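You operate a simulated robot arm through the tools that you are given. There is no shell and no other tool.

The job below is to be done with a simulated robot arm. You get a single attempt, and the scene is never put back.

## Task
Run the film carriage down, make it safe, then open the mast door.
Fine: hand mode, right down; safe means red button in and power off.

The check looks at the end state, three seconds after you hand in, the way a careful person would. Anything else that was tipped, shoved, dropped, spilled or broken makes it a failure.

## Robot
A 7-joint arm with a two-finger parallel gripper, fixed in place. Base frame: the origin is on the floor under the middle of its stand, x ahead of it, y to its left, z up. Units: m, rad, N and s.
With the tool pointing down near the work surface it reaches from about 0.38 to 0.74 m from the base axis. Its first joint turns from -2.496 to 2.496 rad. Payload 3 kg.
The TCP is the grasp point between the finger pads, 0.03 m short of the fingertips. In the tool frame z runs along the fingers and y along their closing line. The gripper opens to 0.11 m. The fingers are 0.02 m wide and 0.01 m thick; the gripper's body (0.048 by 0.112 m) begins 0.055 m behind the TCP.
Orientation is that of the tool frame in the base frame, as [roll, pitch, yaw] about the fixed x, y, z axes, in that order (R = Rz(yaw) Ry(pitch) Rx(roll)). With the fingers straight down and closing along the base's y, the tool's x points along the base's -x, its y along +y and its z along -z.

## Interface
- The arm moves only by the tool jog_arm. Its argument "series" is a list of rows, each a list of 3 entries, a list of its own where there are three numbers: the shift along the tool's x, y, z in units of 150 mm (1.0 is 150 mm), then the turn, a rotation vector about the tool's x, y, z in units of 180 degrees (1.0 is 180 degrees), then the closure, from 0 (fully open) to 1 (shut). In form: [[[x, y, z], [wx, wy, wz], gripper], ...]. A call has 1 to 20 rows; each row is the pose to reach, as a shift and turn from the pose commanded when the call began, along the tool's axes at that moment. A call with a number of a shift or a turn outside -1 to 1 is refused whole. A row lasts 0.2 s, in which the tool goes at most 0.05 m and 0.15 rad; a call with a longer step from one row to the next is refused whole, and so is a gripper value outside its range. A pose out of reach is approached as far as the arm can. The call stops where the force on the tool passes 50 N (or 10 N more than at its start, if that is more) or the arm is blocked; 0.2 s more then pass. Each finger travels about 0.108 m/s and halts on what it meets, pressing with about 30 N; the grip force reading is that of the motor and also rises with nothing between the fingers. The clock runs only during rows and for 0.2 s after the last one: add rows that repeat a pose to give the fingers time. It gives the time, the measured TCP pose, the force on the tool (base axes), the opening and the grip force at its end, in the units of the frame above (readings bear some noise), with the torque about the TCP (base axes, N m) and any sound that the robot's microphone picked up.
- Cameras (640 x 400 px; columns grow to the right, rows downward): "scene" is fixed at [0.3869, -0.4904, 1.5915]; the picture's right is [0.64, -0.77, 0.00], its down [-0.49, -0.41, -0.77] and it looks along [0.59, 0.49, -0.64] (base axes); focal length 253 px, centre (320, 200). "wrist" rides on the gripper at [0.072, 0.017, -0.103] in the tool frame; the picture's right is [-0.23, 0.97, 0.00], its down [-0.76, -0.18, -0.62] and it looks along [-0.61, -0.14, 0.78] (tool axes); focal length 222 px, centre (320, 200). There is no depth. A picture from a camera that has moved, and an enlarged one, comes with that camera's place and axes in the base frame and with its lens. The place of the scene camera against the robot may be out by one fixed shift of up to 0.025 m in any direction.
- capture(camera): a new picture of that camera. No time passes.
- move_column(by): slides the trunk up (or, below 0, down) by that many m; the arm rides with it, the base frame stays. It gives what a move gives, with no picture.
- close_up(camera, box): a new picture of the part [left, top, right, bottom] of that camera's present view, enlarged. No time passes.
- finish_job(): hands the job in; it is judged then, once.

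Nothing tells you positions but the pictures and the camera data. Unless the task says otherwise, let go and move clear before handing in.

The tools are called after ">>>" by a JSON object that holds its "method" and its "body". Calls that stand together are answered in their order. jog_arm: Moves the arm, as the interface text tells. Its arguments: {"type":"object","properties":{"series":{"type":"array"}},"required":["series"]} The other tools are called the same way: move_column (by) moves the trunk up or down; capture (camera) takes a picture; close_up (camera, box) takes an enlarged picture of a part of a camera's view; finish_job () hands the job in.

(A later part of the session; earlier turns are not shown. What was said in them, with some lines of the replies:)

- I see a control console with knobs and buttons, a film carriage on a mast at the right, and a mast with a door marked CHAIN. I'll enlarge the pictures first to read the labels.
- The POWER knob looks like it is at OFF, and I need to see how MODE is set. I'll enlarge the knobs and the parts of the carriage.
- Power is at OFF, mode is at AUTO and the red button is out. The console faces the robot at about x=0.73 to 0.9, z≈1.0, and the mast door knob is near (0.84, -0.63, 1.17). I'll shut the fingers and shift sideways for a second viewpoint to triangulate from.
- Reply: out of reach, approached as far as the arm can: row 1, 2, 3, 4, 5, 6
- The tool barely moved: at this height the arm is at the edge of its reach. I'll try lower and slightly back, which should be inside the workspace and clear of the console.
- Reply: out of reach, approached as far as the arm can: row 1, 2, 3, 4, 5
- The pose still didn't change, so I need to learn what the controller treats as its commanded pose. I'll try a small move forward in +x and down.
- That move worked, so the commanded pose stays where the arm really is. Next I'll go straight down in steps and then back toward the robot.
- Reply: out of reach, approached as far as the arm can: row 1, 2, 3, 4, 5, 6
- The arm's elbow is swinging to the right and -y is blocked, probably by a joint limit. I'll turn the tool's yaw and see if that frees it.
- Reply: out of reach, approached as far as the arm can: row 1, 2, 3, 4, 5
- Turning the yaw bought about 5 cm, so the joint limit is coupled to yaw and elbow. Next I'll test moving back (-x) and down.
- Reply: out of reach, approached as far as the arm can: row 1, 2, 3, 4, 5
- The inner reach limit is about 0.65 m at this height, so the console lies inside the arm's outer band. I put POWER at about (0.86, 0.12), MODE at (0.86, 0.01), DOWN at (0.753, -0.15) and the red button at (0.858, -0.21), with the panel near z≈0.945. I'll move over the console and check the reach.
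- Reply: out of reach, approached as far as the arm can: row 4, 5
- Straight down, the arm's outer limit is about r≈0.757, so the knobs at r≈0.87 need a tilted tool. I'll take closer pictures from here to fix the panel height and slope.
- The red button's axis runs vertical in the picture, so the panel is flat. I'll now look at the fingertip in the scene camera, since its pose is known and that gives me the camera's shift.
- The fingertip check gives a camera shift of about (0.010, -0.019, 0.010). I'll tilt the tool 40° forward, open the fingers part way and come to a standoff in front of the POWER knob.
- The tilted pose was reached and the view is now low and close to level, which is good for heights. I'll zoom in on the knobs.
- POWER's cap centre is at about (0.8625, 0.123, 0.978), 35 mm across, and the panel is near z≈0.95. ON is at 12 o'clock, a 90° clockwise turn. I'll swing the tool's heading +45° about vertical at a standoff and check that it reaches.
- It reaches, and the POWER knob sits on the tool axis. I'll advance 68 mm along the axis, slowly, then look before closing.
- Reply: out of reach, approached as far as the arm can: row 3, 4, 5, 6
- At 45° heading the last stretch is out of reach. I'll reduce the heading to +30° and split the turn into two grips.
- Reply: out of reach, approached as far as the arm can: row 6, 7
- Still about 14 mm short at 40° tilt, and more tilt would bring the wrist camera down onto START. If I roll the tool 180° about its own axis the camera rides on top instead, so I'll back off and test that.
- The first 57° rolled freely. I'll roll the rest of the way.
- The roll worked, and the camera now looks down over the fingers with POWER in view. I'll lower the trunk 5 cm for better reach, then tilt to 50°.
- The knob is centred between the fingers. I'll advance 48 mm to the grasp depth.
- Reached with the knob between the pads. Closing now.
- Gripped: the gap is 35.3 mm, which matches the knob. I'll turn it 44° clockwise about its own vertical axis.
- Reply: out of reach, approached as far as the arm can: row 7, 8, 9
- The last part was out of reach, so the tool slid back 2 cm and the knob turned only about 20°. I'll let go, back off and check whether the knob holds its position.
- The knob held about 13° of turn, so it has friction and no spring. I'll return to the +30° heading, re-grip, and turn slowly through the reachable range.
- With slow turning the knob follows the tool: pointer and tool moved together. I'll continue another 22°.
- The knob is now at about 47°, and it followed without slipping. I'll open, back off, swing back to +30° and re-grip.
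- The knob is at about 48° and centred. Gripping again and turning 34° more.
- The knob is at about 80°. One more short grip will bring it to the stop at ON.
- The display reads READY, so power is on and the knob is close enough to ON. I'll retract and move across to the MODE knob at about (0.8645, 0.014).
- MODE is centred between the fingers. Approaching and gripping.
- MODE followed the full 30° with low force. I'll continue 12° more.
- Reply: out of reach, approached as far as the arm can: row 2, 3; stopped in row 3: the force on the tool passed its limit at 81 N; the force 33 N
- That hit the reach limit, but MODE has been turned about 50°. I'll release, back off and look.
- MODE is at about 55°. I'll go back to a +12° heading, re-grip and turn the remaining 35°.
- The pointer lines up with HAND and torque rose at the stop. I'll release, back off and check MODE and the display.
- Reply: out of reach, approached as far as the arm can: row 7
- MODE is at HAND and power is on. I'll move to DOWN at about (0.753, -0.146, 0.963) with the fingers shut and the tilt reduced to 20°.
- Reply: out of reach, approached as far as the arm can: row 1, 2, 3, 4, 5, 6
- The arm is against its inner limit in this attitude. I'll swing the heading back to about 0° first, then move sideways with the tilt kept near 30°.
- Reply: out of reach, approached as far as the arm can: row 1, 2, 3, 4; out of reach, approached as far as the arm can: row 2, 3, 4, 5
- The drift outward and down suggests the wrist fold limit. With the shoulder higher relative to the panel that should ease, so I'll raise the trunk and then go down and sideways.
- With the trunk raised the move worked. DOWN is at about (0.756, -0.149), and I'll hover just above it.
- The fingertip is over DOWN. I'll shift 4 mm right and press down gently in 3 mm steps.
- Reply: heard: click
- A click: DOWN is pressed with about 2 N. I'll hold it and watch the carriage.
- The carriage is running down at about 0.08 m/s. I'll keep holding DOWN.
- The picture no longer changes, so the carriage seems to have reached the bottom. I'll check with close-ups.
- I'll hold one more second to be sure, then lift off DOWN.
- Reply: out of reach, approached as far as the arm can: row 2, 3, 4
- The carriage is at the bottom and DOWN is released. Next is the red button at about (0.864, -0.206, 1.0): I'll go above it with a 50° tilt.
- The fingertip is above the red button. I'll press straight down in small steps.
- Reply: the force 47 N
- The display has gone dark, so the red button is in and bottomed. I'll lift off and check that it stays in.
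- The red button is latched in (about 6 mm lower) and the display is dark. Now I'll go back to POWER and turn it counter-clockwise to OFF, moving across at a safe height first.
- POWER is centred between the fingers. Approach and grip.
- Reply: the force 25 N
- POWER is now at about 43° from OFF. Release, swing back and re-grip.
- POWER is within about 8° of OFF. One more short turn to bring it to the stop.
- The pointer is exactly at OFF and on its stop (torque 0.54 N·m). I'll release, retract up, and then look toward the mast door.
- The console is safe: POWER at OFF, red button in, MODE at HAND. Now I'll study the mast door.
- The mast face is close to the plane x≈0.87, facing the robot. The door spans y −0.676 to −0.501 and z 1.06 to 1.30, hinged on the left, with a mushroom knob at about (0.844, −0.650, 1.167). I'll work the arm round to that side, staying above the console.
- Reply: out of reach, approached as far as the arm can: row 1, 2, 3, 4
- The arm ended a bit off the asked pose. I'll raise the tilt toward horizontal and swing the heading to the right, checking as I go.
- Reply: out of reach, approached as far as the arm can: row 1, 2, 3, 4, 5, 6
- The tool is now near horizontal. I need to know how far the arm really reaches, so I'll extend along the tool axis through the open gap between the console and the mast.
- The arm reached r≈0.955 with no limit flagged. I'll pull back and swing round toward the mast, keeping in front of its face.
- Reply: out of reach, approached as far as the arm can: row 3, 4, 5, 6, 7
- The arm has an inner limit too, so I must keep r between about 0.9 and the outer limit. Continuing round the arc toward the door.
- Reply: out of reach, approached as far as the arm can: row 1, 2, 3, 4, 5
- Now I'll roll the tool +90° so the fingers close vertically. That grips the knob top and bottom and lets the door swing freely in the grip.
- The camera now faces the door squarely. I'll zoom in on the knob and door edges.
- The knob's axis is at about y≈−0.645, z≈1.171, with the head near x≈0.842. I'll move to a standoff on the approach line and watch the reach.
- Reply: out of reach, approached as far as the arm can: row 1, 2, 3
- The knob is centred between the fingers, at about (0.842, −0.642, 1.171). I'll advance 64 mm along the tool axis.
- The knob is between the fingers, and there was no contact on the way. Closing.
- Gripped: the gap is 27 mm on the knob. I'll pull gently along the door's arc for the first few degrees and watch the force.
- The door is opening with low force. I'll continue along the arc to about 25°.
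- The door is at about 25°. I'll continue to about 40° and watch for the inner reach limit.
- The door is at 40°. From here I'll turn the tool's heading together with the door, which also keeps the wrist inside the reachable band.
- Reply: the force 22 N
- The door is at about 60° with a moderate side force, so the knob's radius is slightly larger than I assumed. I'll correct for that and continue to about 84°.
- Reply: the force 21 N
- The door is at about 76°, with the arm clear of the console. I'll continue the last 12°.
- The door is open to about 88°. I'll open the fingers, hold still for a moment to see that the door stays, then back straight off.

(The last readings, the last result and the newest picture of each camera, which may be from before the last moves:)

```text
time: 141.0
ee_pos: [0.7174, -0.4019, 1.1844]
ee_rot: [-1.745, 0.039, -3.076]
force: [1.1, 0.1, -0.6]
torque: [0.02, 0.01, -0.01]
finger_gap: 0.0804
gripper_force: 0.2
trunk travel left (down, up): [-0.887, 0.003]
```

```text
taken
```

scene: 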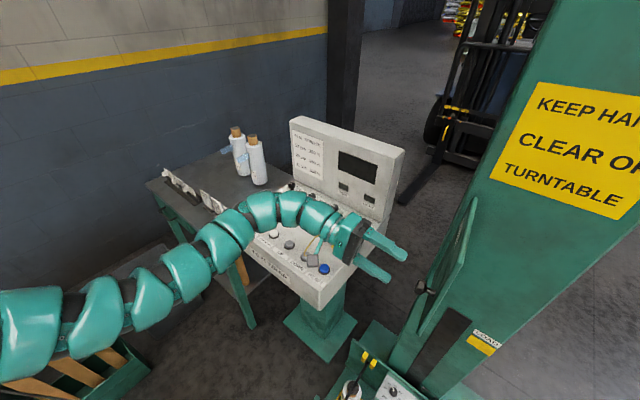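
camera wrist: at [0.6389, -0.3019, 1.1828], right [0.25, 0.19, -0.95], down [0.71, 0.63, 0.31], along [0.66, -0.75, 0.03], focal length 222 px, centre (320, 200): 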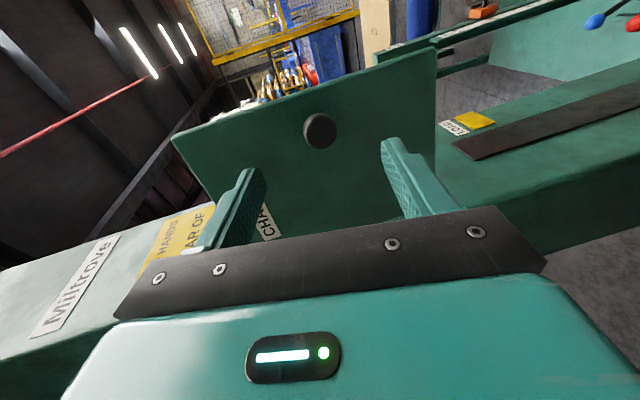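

The door stays open. I'll back off a little further and then check everything in close-up.

>>> {"method": "jog_arm", "body": {"series": [[[0, -0.05, -0.1], [0, 0, 0], 0.27], [[0, -0.1, -0.2], [0, 0, 0], 0.27], [[0, -0.15, -0.3], [0, 0, 0], 0.27], [[0, -0.2, -0.4], [0, 0, 0], 0.27], [[0, -0.2, -0.4], [0, 0, 0], 0.27]]}}

>>> {"method": "capture", "body": {"camera": "scene"}}

>>> {"method": "capture", "body": {"camera": "wrist"}}

>>> {"method": "close_up", "body": {"camera": "scene", "box": [220, 140, 412, 260]}}

>>> {"method": "close_up", "body": {"camera": "scene", "box": [320, 180, 640, 400]}}

```text
time: 142.2
ee_pos: [0.7138, -0.3484, 1.2247]
ee_rot: [-1.748, 0.04, -3.079]
force: [-0.7, -0.1, 0.0]
torque: [0.01, 0.02, -0.02]
finger_gap: 0.0806
gripper_force: 0.1
trunk travel left (down, up): [-0.887, 0.003]
```

```text
taken
```

scene: 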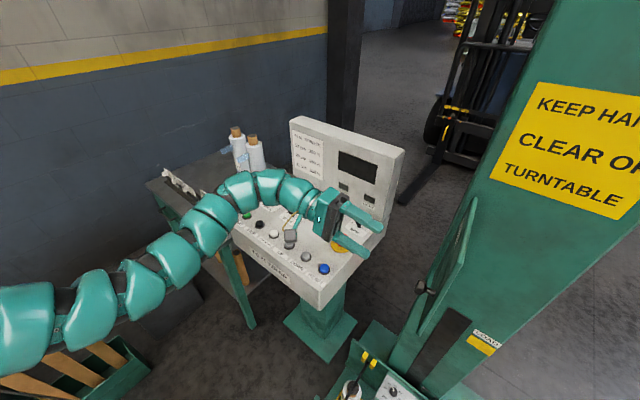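

```text
taken
camera wrist: at [0.6348, -0.2488, 1.2226], right [0.25, 0.19, -0.95], down [0.71, 0.63, 0.31], along [0.66, -0.75, 0.03], focal length 222 px, centre (320, 200)
```

wrist: 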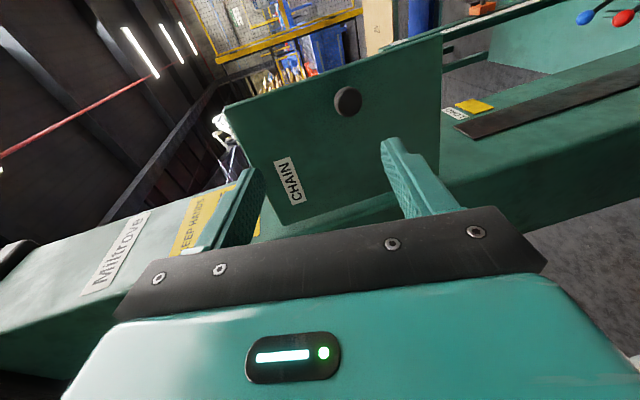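

```text
3.33 times, centred on (316, 200) of scene
camera zoom: at [0.3869, -0.4904, 1.5915], right [0.64, -0.77, 0.0], down [-0.49, -0.41, -0.77], along [0.59, 0.49, -0.64], focal length 845 px, centre (333, 200)
```

zoom: 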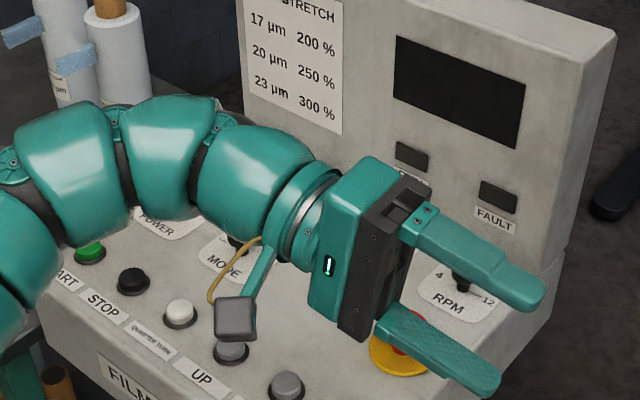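

```text
1.82 times, centred on (480, 290) of scene
camera zoom: at [0.3869, -0.4904, 1.5915], right [0.64, -0.77, 0.0], down [-0.49, -0.41, -0.77], along [0.59, 0.49, -0.64], focal length 461 px, centre (29, 36)
```

zoom: 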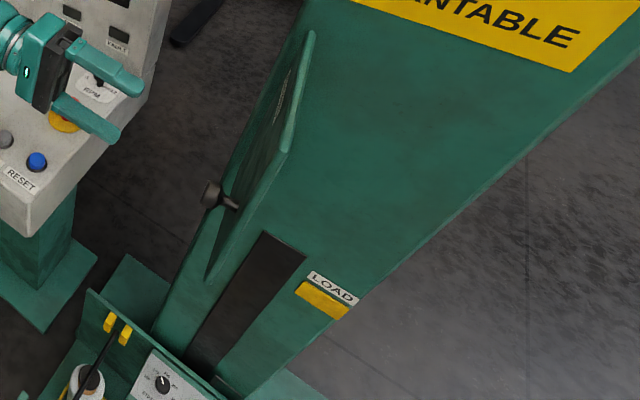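

The door stands open at about 90°, the carriage is down and the display is dark. I'll lift the arm a bit so the scene camera can see the switches for a last check.

>>> {"method": "jog_arm", "body": {"series": [[[0, -0.2, 0], [0, 0, 0], 0.27], [[0, -0.4, 0], [0, 0, 0], 0.27], [[0, -0.6, 0], [0, 0, 0], 0.27], [[0, -0.8, 0], [0, 0, 0], 0.27], [[0, -1.0, 0], [0, 0, 0], 0.27]]}}

>>> {"method": "capture", "body": {"camera": "scene"}}

>>> {"method": "close_up", "body": {"camera": "scene", "box": [250, 180, 378, 260]}}

```text
time: 143.4
ee_pos: [0.7089, -0.3748, 1.3712]
ee_rot: [-1.744, 0.039, -3.075]
force: [0.0, 0.7, 0.6]
torque: [0.03, 0.0, 0.02]
finger_gap: 0.0804
gripper_force: 0.1
trunk travel left (down, up): [-0.887, 0.003]
```

```text
taken
```

scene: 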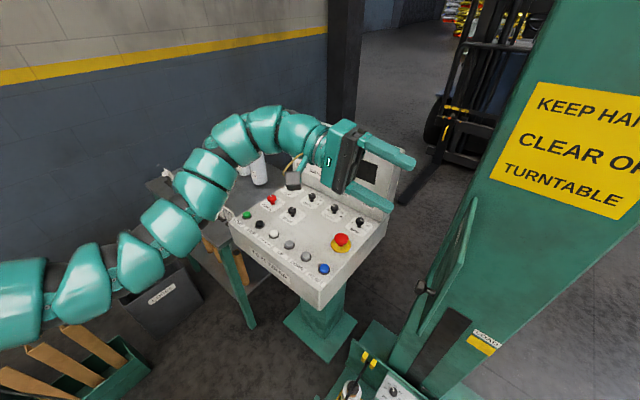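

```text
5.00 times, centred on (314, 220) of scene
camera zoom: at [0.3869, -0.4904, 1.5915], right [0.64, -0.77, 0.0], down [-0.49, -0.41, -0.77], along [0.59, 0.49, -0.64], focal length 1267 px, centre (350, 100)
```

zoom: 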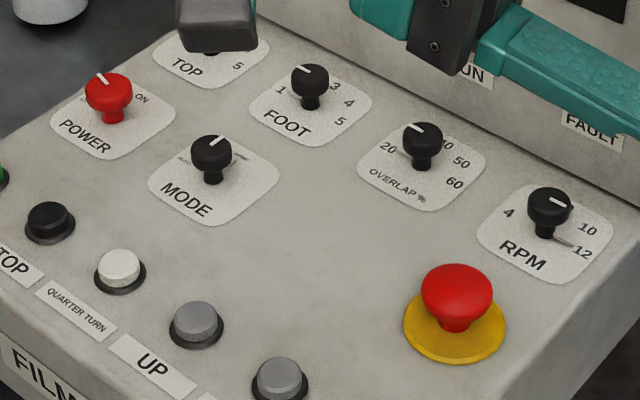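

>>> {"method": "close_up", "body": {"camera": "scene", "box": [255, 190, 311, 225]}}

>>> {"method": "close_up", "body": {"camera": "scene", "box": [310, 220, 374, 260]}}

>>> {"method": "close_up", "body": {"camera": "scene", "box": [320, 300, 480, 400]}}

```text
11.43 times, centred on (283, 208) of scene
camera zoom: at [0.3869, -0.4904, 1.5915], right [0.64, -0.77, 0.0], down [-0.49, -0.41, -0.77], along [0.59, 0.49, -0.64], focal length 2896 px, centre (743, 114)
```

zoom: 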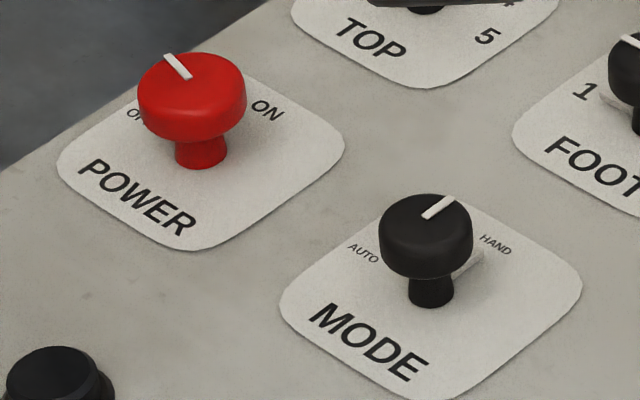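

```text
10.00 times, centred on (342, 240) of scene
camera zoom: at [0.3869, -0.4904, 1.5915], right [0.64, -0.77, 0.0], down [-0.49, -0.41, -0.77], along [0.59, 0.49, -0.64], focal length 2534 px, centre (100, -200)
```

zoom: 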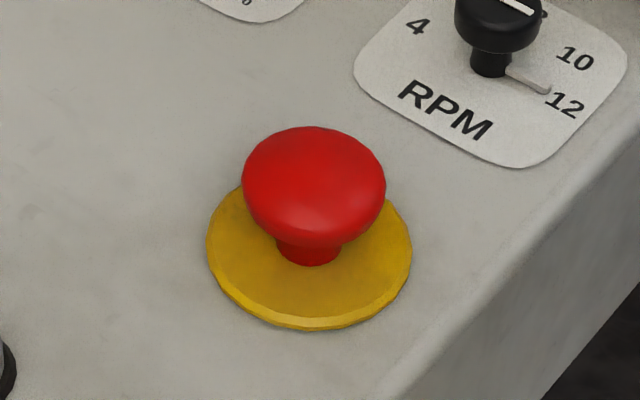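

```text
4.00 times, centred on (400, 350) of scene
camera zoom: at [0.3869, -0.4904, 1.5915], right [0.64, -0.77, 0.0], down [-0.49, -0.41, -0.77], along [0.59, 0.49, -0.64], focal length 1014 px, centre (0, -400)
```

zoom: 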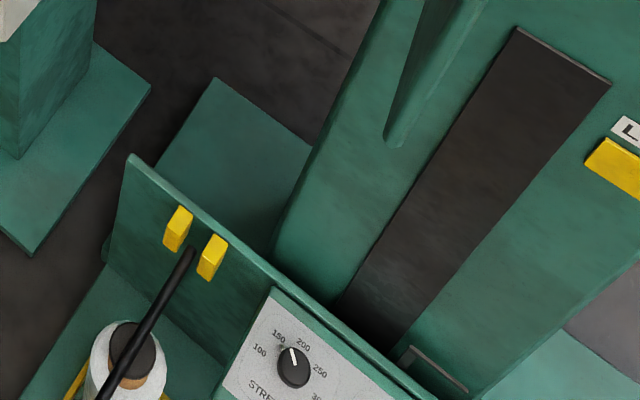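

MODE, the red button and the carriage look right, but POWER's pointer seems slightly off the OFF mark. I'll look closer.

>>> {"method": "close_up", "body": {"camera": "scene", "box": [260, 189, 284, 204]}}

>>> {"method": "close_up", "body": {"camera": "scene", "box": [297, 185, 321, 200]}}

```text
16.00 times, centred on (272, 196) of scene
camera zoom: at [0.3869, -0.4904, 1.5915], right [0.64, -0.77, 0.0], down [-0.49, -0.41, -0.77], along [0.59, 0.49, -0.64], focal length 4054 px, centre (1088, 256)
```

zoom: 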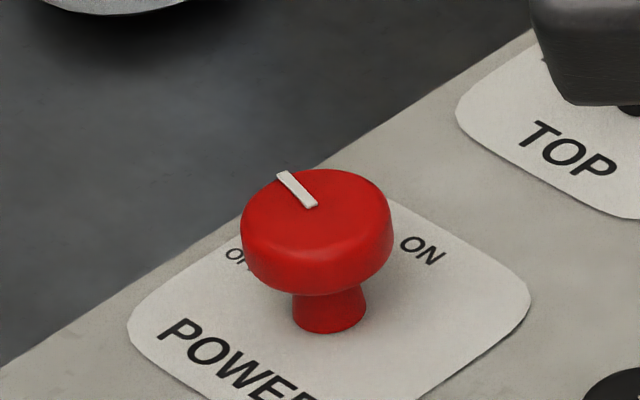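

```text
16.00 times, centred on (309, 192) of scene
camera zoom: at [0.3869, -0.4904, 1.5915], right [0.64, -0.77, 0.0], down [-0.49, -0.41, -0.77], along [0.59, 0.49, -0.64], focal length 4054 px, centre (496, 320)
```

zoom: 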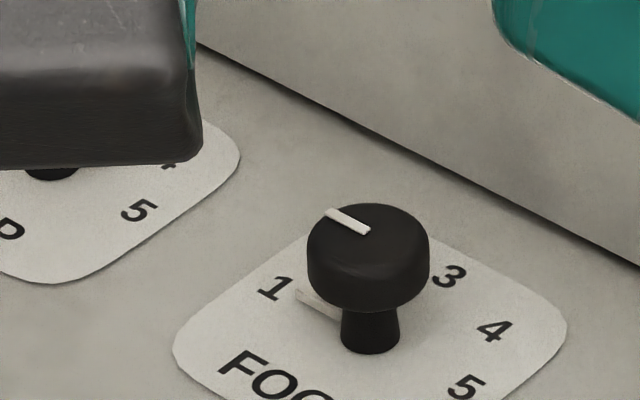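

POWER's pointer sits about 10° off the OFF mark; it moved back a little when I let go. I'll go back and set it properly. First I'll roll the tool back so the camera is on top, well clear of the open door.

>>> {"method": "jog_arm", "body": {"series": [[[0, 0, 0], [0, 0, -0.0455], 0.27], [[0, 0, 0], [0, 0, -0.091], 0.27], [[0, 0, 0], [0, 0, -0.1365], 0.27], [[0, 0, 0], [0, 0, -0.182], 0.27], [[0, 0, 0], [0, 0, -0.2275], 0.27], [[0, 0, 0], [0, 0, -0.273], 0.27], [[0, 0, 0], [0, 0, -0.3185], 0.27], [[0, 0, 0], [0, 0, -0.364], 0.27], [[0, 0, 0], [0, 0, -0.4095], 0.27], [[0, 0, 0], [0, 0, -0.455], 0.27], [[0, 0, 0], [0, 0, -0.5], 0.27], [[0, 0, 0], [0, 0, -0.5], 0.27]]}}

>>> {"method": "capture", "body": {"camera": "scene"}}

>>> {"method": "capture", "body": {"camera": "wrist"}}

```text
time: 146.0
ee_pos: [0.7085, -0.3728, 1.3718]
ee_rot: [-2.925, -1.392, -1.718]
force: [-0.8, -0.1, -0.1]
torque: [0.04, -0.02, 0.0]
finger_gap: 0.0805
gripper_force: 0.0
trunk travel left (down, up): [-0.887, 0.003]
```

```text
taken
```

scene: 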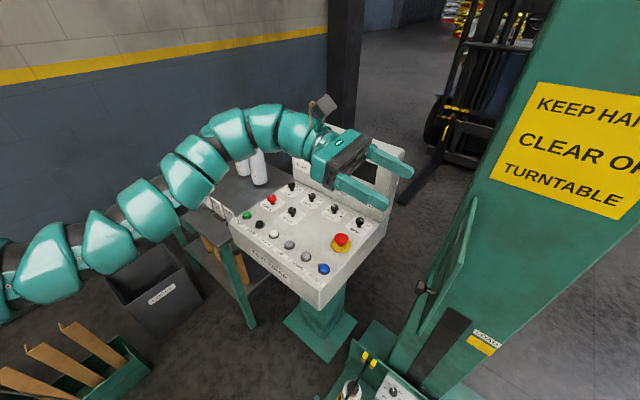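

```text
taken
camera wrist: at [0.6831, -0.2853, 1.4601], right [-0.97, -0.02, -0.26], down [0.15, 0.76, -0.63], along [0.21, -0.65, -0.73], focal length 222 px, centre (320, 200)
```

wrist: 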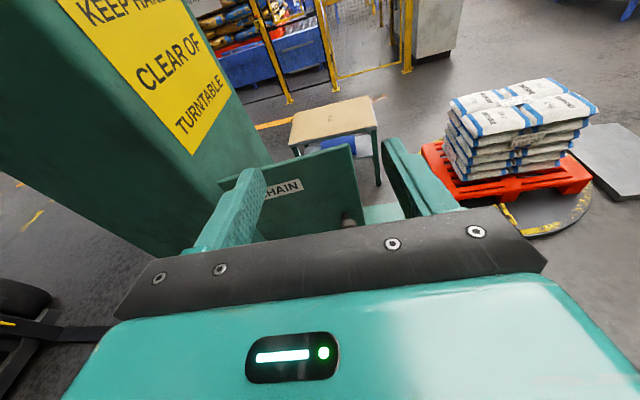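

>>> {"method": "jog_arm", "body": {"series": [[[-0.02, -0.16, -0.02], [0.0328, -0.0013, -0.0057], 0.27], [[-0.036, -0.32, -0.06], [0.0656, -0.0026, -0.0115], 0.27], [[-0.05, -0.48, -0.11], [0.0984, -0.0039, -0.0172], 0.27], [[-0.065, -0.64, -0.17], [0.1312, -0.0052, -0.0229], 0.27], [[-0.08, -0.8, -0.24], [0.164, -0.0065, -0.0287], 0.27], [[-0.093, -0.963, -0.311], [0.1968, -0.0078, -0.0344], 0.27], [[-0.093, -0.963, -0.311], [0.1968, -0.0078, -0.0344], 0.27]]}}

>>> {"method": "capture", "body": {"camera": "scene"}}

>>> {"method": "capture", "body": {"camera": "wrist"}}

```text
time: 147.6
ee_pos: [0.8514, -0.3139, 1.3734]
ee_rot: [-2.91, -1.389, -1.106]
force: [0.3, -0.3, 1.0]
torque: [-0.01, 0.02, -0.01]
finger_gap: 0.0804
gripper_force: 0.0
trunk travel left (down, up): [-0.887, 0.003]
```

```text
taken
```

scene: 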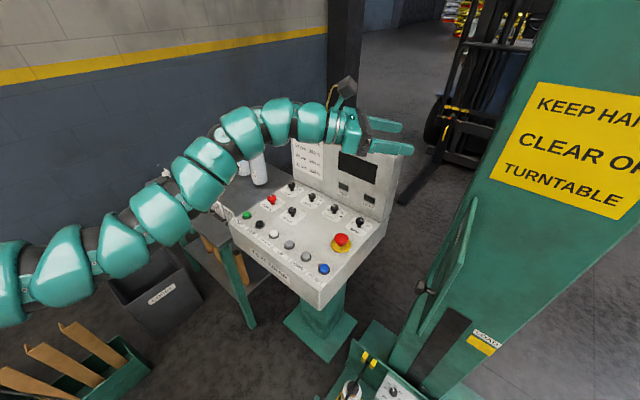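

```text
taken
camera wrist: at [0.7784, -0.2587, 1.4621], right [-0.77, -0.59, -0.26], down [-0.32, 0.7, -0.63], along [0.56, -0.4, -0.73], focal length 222 px, centre (320, 200)
```

wrist: 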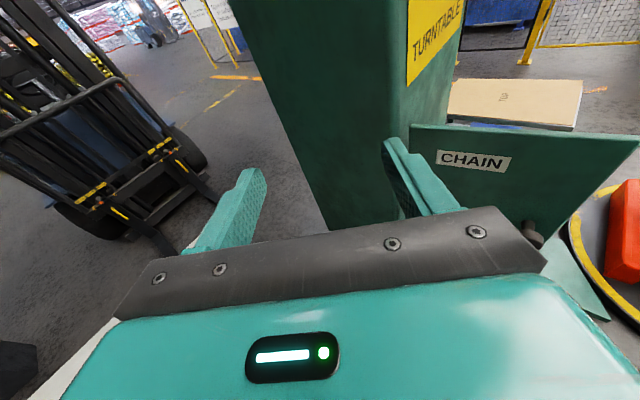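

>>> {"method": "jog_arm", "body": {"series": [[[-0.045, -0.162, -0.06], [0.0327, -0.0012, -0.006], 0.27], [[-0.09, -0.323, -0.14], [0.0654, -0.0024, -0.012], 0.27], [[-0.136, -0.485, -0.22], [0.0982, -0.0035, -0.0179], 0.27], [[-0.18, -0.646, -0.31], [0.1309, -0.0047, -0.0239], 0.27], [[-0.226, -0.808, -0.417], [0.1636, -0.0059, -0.0299], 0.27], [[-0.226, -0.808, -0.417], [0.1636, -0.0059, -0.0299], 0.27]]}}

>>> {"method": "capture", "body": {"camera": "wrist"}}

```text
time: 149.0
ee_pos: [0.8988, -0.1859, 1.3534]
ee_rot: [-2.929, -1.394, -0.564]
force: [0.0, 0.5, 0.6]
torque: [-0.01, 0.02, 0.01]
finger_gap: 0.0802
gripper_force: 0.0
trunk travel left (down, up): [-0.887, 0.003]
```

```text
taken
camera wrist: at [0.8091, -0.1747, 1.4415], right [-0.37, -0.89, -0.26], down [-0.63, 0.45, -0.64], along [0.68, -0.07, -0.73], focal length 222 px, centre (320, 200)
```

wrist: 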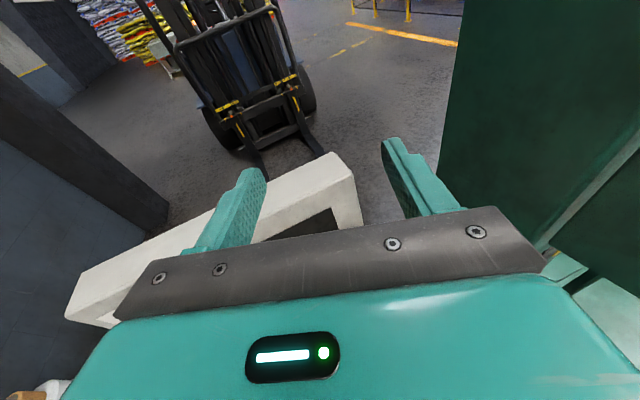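

>>> {"method": "jog_arm", "body": {"series": [[[-0.17, -0.06, -0.053], [0.0151, -0.0333, -0.0092], 0.27], [[-0.34, -0.121, -0.105], [0.0302, -0.0667, -0.0184], 0.27], [[-0.51, -0.181, -0.158], [0.0453, -0.1, -0.0276], 0.27], [[-0.68, -0.242, -0.21], [0.0604, -0.1333, -0.0368], 0.27], [[-0.851, -0.302, -0.263], [0.0755, -0.1667, -0.046], 0.27], [[-0.851, -0.302, -0.263], [0.0755, -0.1667, -0.046], 0.27]]}}

>>> {"method": "capture", "body": {"camera": "wrist"}}

>>> {"method": "capture", "body": {"camera": "scene"}}

```text
time: 150.4
ee_pos: [0.86, -0.1185, 1.2364]
ee_rot: [-3.134, -0.877, -0.089]
force: [-0.3, 1.1, 0.7]
torque: [0.0, 0.02, 0.01]
finger_gap: 0.0804
gripper_force: 0.1
trunk travel left (down, up): [-0.887, 0.003]
```

```text
taken
camera wrist: at [0.8261, -0.1322, 1.3575], right [-0.22, -0.96, -0.18], down [-0.95, 0.26, -0.18], along [0.22, 0.13, -0.97], focal length 222 px, centre (320, 200)
```

wrist: 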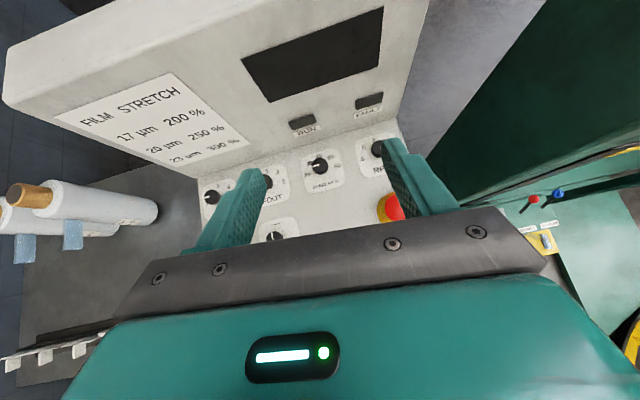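

```text
taken
```

scene: 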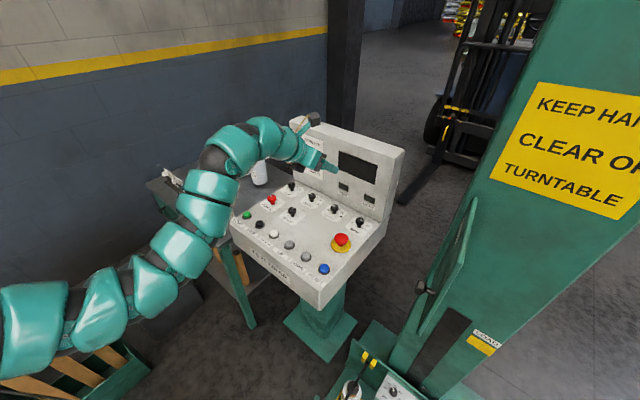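

>>> {"method": "jog_arm", "body": {"series": [[[-0.08, -0.194, 0.02], [0, 0, 0], 0.27], [[-0.18, -0.388, 0.05], [0, 0, 0], 0.27], [[-0.3, -0.583, 0.09], [0, 0, 0], 0.27], [[-0.44, -0.777, 0.14], [0, 0, 0], 0.27], [[-0.582, -0.971, 0.197], [0, 0, 0], 0.27], [[-0.582, -0.971, 0.197], [0, 0, 0], 0.27]]}}

>>> {"method": "capture", "body": {"camera": "wrist"}}

```text
time: 151.8
ee_pos: [0.8425, 0.0306, 1.1541]
ee_rot: [-3.133, -0.879, -0.089]
force: [-1.4, 0.4, 0.4]
torque: [0.03, 0.0, 0.02]
finger_gap: 0.0804
gripper_force: 0.0
trunk travel left (down, up): [-0.887, 0.003]
```

```text
taken
camera wrist: at [0.8086, 0.0156, 1.2753], right [-0.22, -0.96, -0.18], down [-0.95, 0.26, -0.19], along [0.22, 0.13, -0.97], focal length 222 px, centre (320, 200)
```

wrist: 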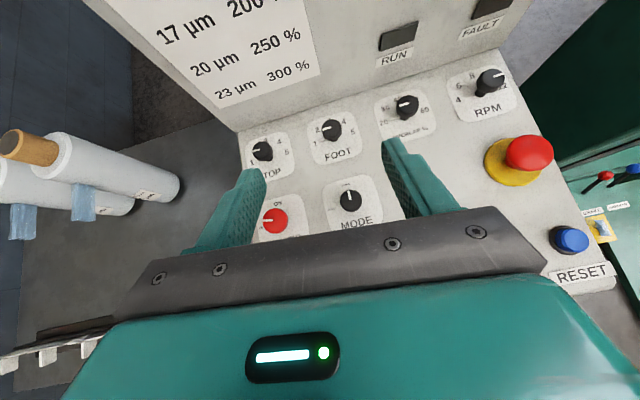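

>>> {"method": "jog_arm", "body": {"series": [[[-0.06, -0.19, -0.02], [0.0144, 0, -0.012], 0.27], [[-0.13, -0.38, -0.04], [0.0287, 0, -0.0239], 0.27], [[-0.21, -0.575, -0.05], [0.0404, 0, -0.0359], 0.27], [[-0.34, -0.575, 0.04], [0.0404, 0, -0.0359], 0.27], [[-0.47, -0.575, 0.13], [0.0404, 0, -0.0359], 0.27], [[-0.594, -0.575, 0.225], [0.0404, 0, -0.0359], 0.27], [[-0.594, -0.575, 0.225], [0.0404, 0, -0.0359], 0.27]]}}

>>> {"method": "move_column", "body": {"by": -0.05}}

>>> {"method": "capture", "body": {"camera": "wrist"}}

>>> {"method": "close_up", "body": {"camera": "wrist", "box": [260, 90, 420, 190]}}

```text
time: 153.4
ee_pos: [0.8159, 0.1172, 1.063]
ee_rot: [3.141, -0.878, 0.087]
force: [0.8, 0.0, 0.0]
torque: [-0.01, -0.01, 0.05]
finger_gap: 0.0802
gripper_force: 0.0
trunk travel left (down, up): [-0.887, 0.003]
```

```text
time: 154.3
ee_pos: [0.8162, 0.119, 1.0128]
ee_rot: [3.14, -0.877, 0.087]
force: [-1.0, 0.4, -0.4]
torque: [0.02, 0.01, -0.03]
finger_gap: 0.0803
gripper_force: 0.1
trunk travel left (down, up): [-0.837, 0.053]
```

```text
taken
camera wrist: at [0.7855, 0.0992, 1.1345], right [-0.06, -0.98, -0.17], down [-0.98, 0.09, -0.19], along [0.2, 0.16, -0.97], focal length 222 px, centre (320, 200)
```

wrist: 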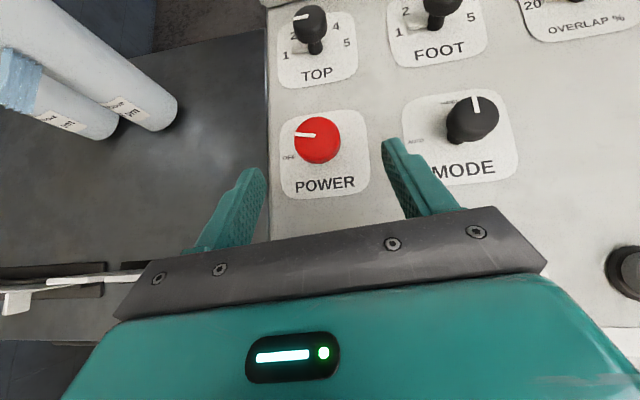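

```text
4.00 times, centred on (340, 140) of wrist
camera zoom: at [0.7855, 0.0992, 1.1345], right [-0.06, -0.98, -0.17], down [-0.98, 0.09, -0.19], along [0.2, 0.16, -0.97], focal length 888 px, centre (240, 440)
```

zoom: 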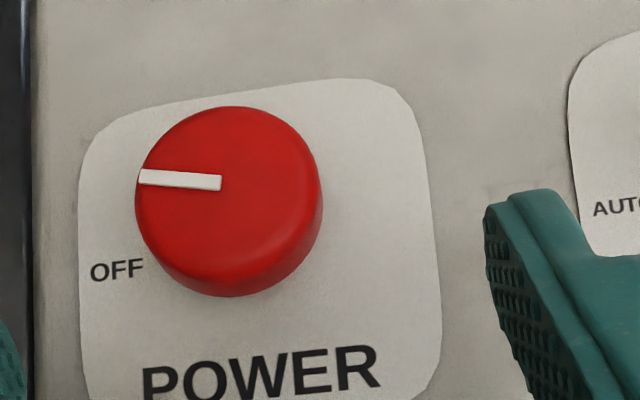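

The pointer is 10.6° from OFF. I'll approach, centre carefully and grip again.

>>> {"method": "jog_arm", "body": {"series": [[[0.004, -0.006, 0.1], [0, 0, 0], 0.27], [[0.007, -0.01, 0.2], [0, 0, 0], 0.27], [[0.011, -0.013, 0.309], [0, 0, 0], 0.27], [[0.011, -0.013, 0.309], [0, 0, 0], 0.27]]}}

>>> {"method": "capture", "body": {"camera": "wrist"}}

```text
time: 155.3
ee_pos: [0.8531, 0.1251, 0.9827]
ee_rot: [-3.141, -0.879, 0.086]
force: [0.3, 0.5, 0.4]
torque: [0.04, 0.0, -0.01]
finger_gap: 0.0803
gripper_force: 0.0
trunk travel left (down, up): [-0.837, 0.053]
```

```text
taken
camera wrist: at [0.8221, 0.1053, 1.1049], right [-0.06, -0.98, -0.17], down [-0.98, 0.09, -0.19], along [0.2, 0.16, -0.97], focal length 222 px, centre (320, 200)
```

wrist: 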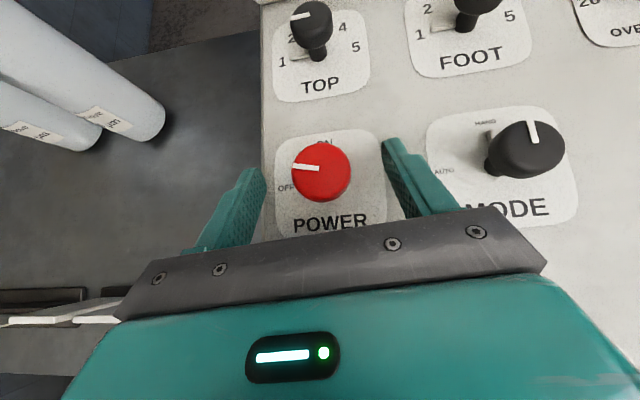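

>>> {"method": "jog_arm", "body": {"series": [[[0, 0.003, 0], [0, 0, 0], 0.6], [[0, 0.003, 0], [0, 0, 0], 1], [[0, 0.003, 0], [0, 0, 0], 1], [[0, 0.003, 0], [0, 0, 0], 1]]}}

>>> {"method": "jog_arm", "body": {"series": [[[0, 0.0024, 0], [0.0085, 0, -0.0071], 1], [[0.0001, 0.0049, 0.0001], [0.017, 0, -0.0143], 1], [[0.0002, 0.0073, 0.0003], [0.0255, 0, -0.0214], 1], [[0.0004, 0.0097, 0.0005], [0.034, 0, -0.0286], 1], [[0.0007, 0.0122, 0.0008], [0.0426, 0, -0.0357], 1], [[0.001, 0.0146, 0.0012], [0.0511, 0, -0.0428], 1], [[0.0013, 0.0169, 0.0016], [0.0596, 0, -0.05], 1], [[0.0017, 0.0193, 0.0021], [0.0681, 0, -0.0571], 1], [[0.0022, 0.0216, 0.0026], [0.0766, 0, -0.0643], 1]]}}

>>> {"method": "close_up", "body": {"camera": "wrist", "box": [260, 110, 420, 210]}}

```text
time: 156.3
ee_pos: [0.8533, 0.1246, 0.9828]
ee_rot: [-3.141, -0.879, 0.088]
force: [2.4, -1.6, -0.3]
torque: [-0.02, -0.43, -0.03]
finger_gap: 0.0356
gripper_force: 45.2
trunk travel left (down, up): [-0.837, 0.053]
```

```text
time: 158.3
ee_pos: [0.8545, 0.12, 0.9838]
ee_rot: [3.14, -0.875, 0.403]
force: [5.4, -0.8, 1.8]
torque: [0.04, 0.19, -0.41]
finger_gap: 0.0353
gripper_force: 44.8
trunk travel left (down, up): [-0.837, 0.053]
```

```text
4.00 times, centred on (340, 160) of wrist
camera zoom: at [0.8306, 0.0917, 1.1056], right [0.25, -0.95, -0.17], down [-0.96, -0.22, -0.19], along [0.14, 0.21, -0.97], focal length 888 px, centre (240, 360)
```

zoom: 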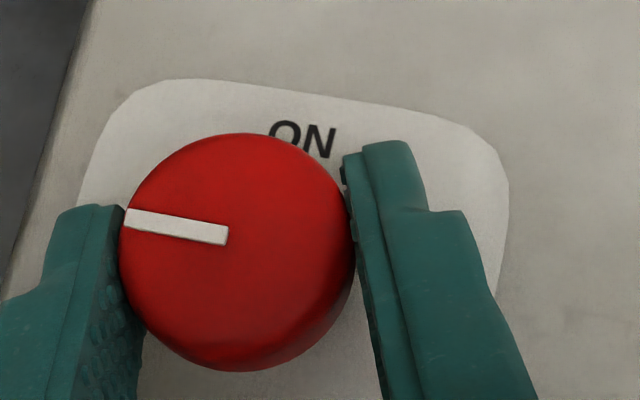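

At the stop now, with the pointer on OFF. This time I'll release very gently by opening just a millimetre or two, then look before moving.

>>> {"method": "jog_arm", "body": {"series": [[[0, 0, 0], [0, 0, 0], 0.7], [[0, 0, 0], [0, 0, 0], 0.68], [[0, 0, 0], [0, 0, 0], 0.67], [[0, 0, 0], [0, 0, 0], 0.66], [[0, 0, 0], [0, 0, 0], 0.64], [[0, 0, 0], [0, 0, 0], 0.62]]}}

>>> {"method": "close_up", "body": {"camera": "wrist", "box": [260, 110, 420, 210]}}

```text
time: 159.7
ee_pos: [0.855, 0.1198, 0.9842]
ee_rot: [-3.142, -0.878, 0.403]
force: [0.1, 0.2, 0.4]
torque: [-0.01, 0.02, 0.02]
finger_gap: 0.0418
gripper_force: 0.2
trunk travel left (down, up): [-0.837, 0.053]
```

```text
4.00 times, centred on (340, 160) of wrist
camera zoom: at [0.8303, 0.0919, 1.1061], right [0.25, -0.95, -0.17], down [-0.96, -0.22, -0.19], along [0.14, 0.21, -0.97], focal length 888 px, centre (240, 360)
```

zoom: 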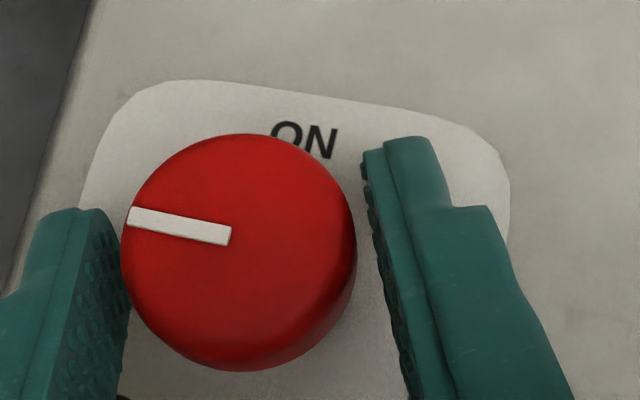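

The pointer stayed on OFF. I'll open wider, check again, and then retreat straight back.

>>> {"method": "jog_arm", "body": {"series": [[[0, 0, 0], [0, 0, 0], 0.5], [[0, 0, 0], [0, 0, 0], 0.35], [[0, 0, 0], [0, 0, 0], 0.2], [[0, 0, 0], [0, 0, 0], 0.2]]}}

>>> {"method": "close_up", "body": {"camera": "wrist", "box": [260, 110, 420, 210]}}

>>> {"method": "jog_arm", "body": {"series": [[[0, 0, -0.05], [0, 0, 0], 0.2], [[0, 0, -0.15], [0, 0, 0], 0.2], [[0, 0, -0.3], [0, 0, 0], 0.2], [[0.08, 0, -0.4], [0, 0, 0], 0.2]]}}

>>> {"method": "close_up", "body": {"camera": "wrist", "box": [240, 90, 400, 190]}}

```text
time: 160.7
ee_pos: [0.8539, 0.1192, 0.9844]
ee_rot: [3.141, -0.878, 0.403]
force: [0.1, 0.2, -0.1]
torque: [0.0, -0.01, 0.01]
finger_gap: 0.088
gripper_force: 0.0
trunk travel left (down, up): [-0.837, 0.053]
```

```text
4.00 times, centred on (340, 160) of wrist
camera zoom: at [0.8304, 0.0918, 1.1061], right [0.25, -0.95, -0.17], down [-0.96, -0.21, -0.19], along [0.14, 0.21, -0.97], focal length 888 px, centre (240, 360)
```

zoom: 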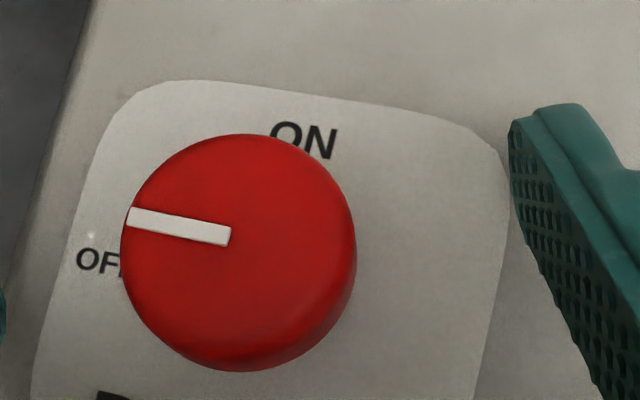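

```text
time: 161.7
ee_pos: [0.8175, 0.1041, 1.0318]
ee_rot: [3.139, -0.877, 0.403]
force: [0.9, 0.2, -0.6]
torque: [-0.03, 0.0, -0.02]
finger_gap: 0.0881
gripper_force: 0.0
trunk travel left (down, up): [-0.837, 0.053]
```

```text
4.00 times, centred on (320, 140) of wrist
camera zoom: at [0.7948, 0.0751, 1.1533], right [0.25, -0.95, -0.17], down [-0.96, -0.21, -0.19], along [0.14, 0.21, -0.97], focal length 888 px, centre (320, 440)
```

zoom: 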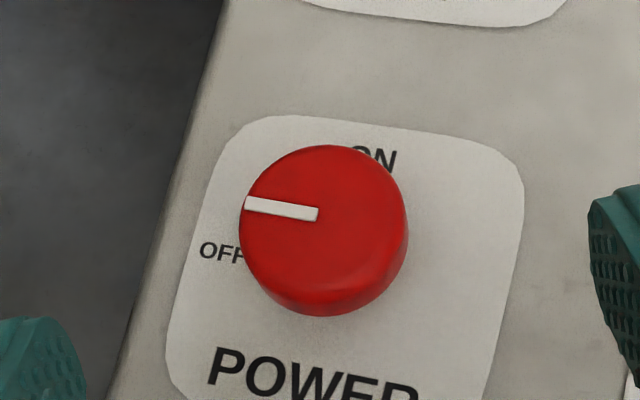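

POWER now sits on OFF, in line with the label. I'll raise the trunk to move clear and make the final check.

>>> {"method": "move_column", "body": {"by": 0.05}}

>>> {"method": "jog_arm", "body": {"series": [[[0.1, 0, -0.1], [0, 0, 0], 0.2], [[0.25, 0, -0.2], [0, 0, 0], 0.2], [[0.4, 0, -0.3], [0, 0, 0], 0.2]]}}

>>> {"method": "capture", "body": {"camera": "scene"}}

>>> {"method": "close_up", "body": {"camera": "scene", "box": [220, 140, 412, 260]}}

>>> {"method": "close_up", "body": {"camera": "scene", "box": [320, 180, 640, 400]}}

>>> {"method": "capture", "body": {"camera": "wrist"}}

```text
time: 162.7
ee_pos: [0.8169, 0.1035, 1.0811]
ee_rot: [3.14, -0.878, 0.403]
force: [0.0, 0.5, -0.1]
torque: [0.01, 0.02, 0.02]
finger_gap: 0.0879
gripper_force: 0.0
trunk travel left (down, up): [-0.887, 0.003]
```

```text
time: 163.7
ee_pos: [0.799, 0.113, 1.1158]
ee_rot: [-3.063, -0.818, 0.338]
force: [0.4, 0.5, 0.2]
torque: [0.0, -0.01, 0.01]
finger_gap: 0.088
gripper_force: 0.2
trunk travel left (down, up): [-0.887, 0.003]
stopped in row 3: the arm was blocked; the commanded pose is now the measured one
```

```text
taken
```

scene: 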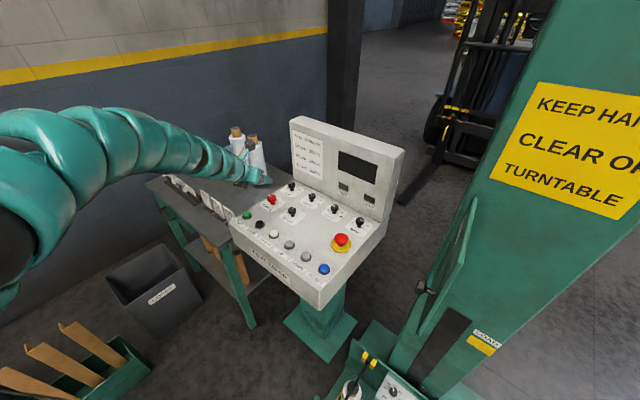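

```text
3.33 times, centred on (316, 200) of scene
camera zoom: at [0.3869, -0.4904, 1.5915], right [0.64, -0.77, 0.0], down [-0.49, -0.41, -0.77], along [0.59, 0.49, -0.64], focal length 845 px, centre (333, 200)
```

zoom: 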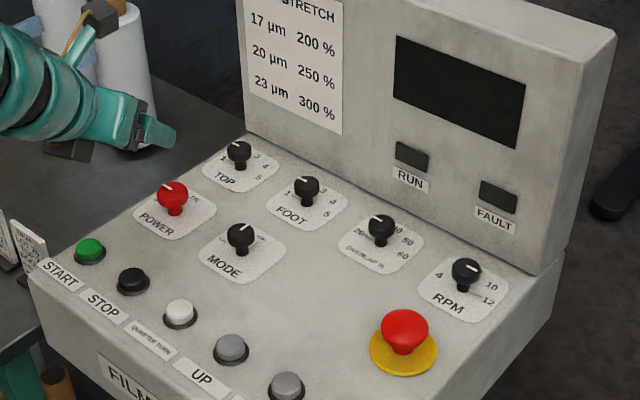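

```text
1.82 times, centred on (480, 290) of scene
camera zoom: at [0.3869, -0.4904, 1.5915], right [0.64, -0.77, 0.0], down [-0.49, -0.41, -0.77], along [0.59, 0.49, -0.64], focal length 461 px, centre (29, 36)
```

zoom: 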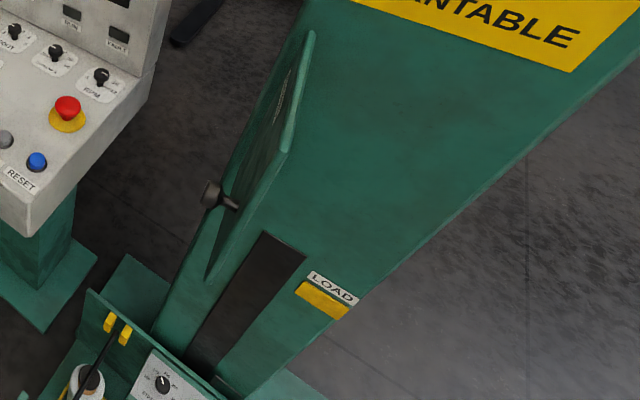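

```text
taken
camera wrist: at [0.7845, 0.0808, 1.2383], right [0.23, -0.95, -0.22], down [-0.97, -0.21, -0.12], along [0.07, 0.24, -0.97], focal length 222 px, centre (320, 200)
```

wrist: 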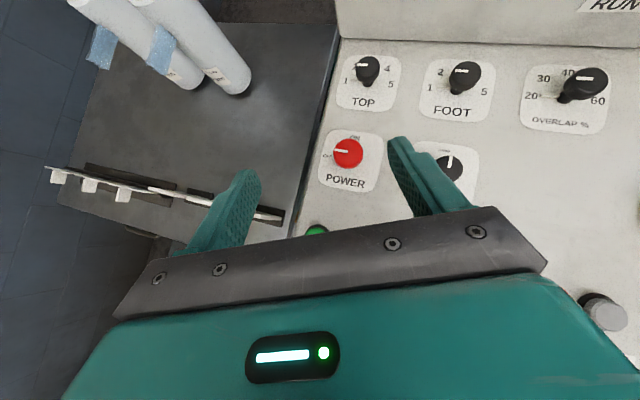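

>>> {"method": "close_up", "body": {"camera": "scene", "box": [255, 190, 311, 225]}}

>>> {"method": "close_up", "body": {"camera": "scene", "box": [140, 110, 300, 210]}}

```text
11.43 times, centred on (283, 208) of scene
camera zoom: at [0.3869, -0.4904, 1.5915], right [0.64, -0.77, 0.0], down [-0.49, -0.41, -0.77], along [0.59, 0.49, -0.64], focal length 2896 px, centre (743, 114)
```

zoom: 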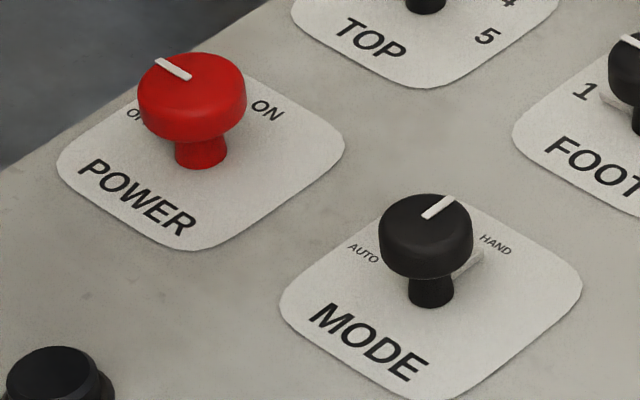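

```text
4.00 times, centred on (220, 160) of scene
camera zoom: at [0.3869, -0.4904, 1.5915], right [0.64, -0.77, 0.0], down [-0.49, -0.41, -0.77], along [0.59, 0.49, -0.64], focal length 1014 px, centre (720, 360)
```

zoom: 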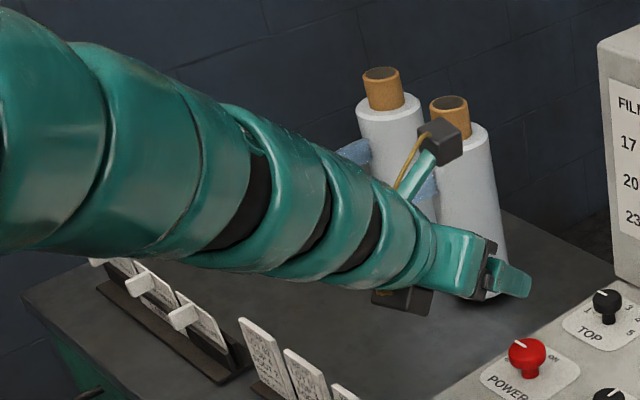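

POWER now matches its original OFF picture. MODE is at HAND, the red button is latched in, the display is dark, the carriage is at the bottom and the mast door stands open about 90°. Nothing else has moved and the gripper is empty and clear, so I'm handing in.

>>> {"method": "finish_job", "body": {}}

```text
The job is handed in.
```

The job is handed in: the film carriage is down, the machine is safe, and the mast door is open.

- **Carriage:** I turned power on, set MODE to HAND and held DOWN until the carriage stopped moving. MODE is still at HAND.
- **Safe:** the red button is pressed and stayed in, and POWER is at OFF. The display is dark.
- **Mast door:** it stands open at about 90° and stayed there when I let go.

- **POWER knob:** it slipped about 10° off the OFF mark when I first let go, so I went back after opening the door and reset it. It now matches its starting picture.
- **Arm blocked at the end:** on the final move clear, the arm reported being blocked. The tool felt no force, and the pictures show nothing touched or moved.

The arm is clear of the console and the door, and the gripper is empty.
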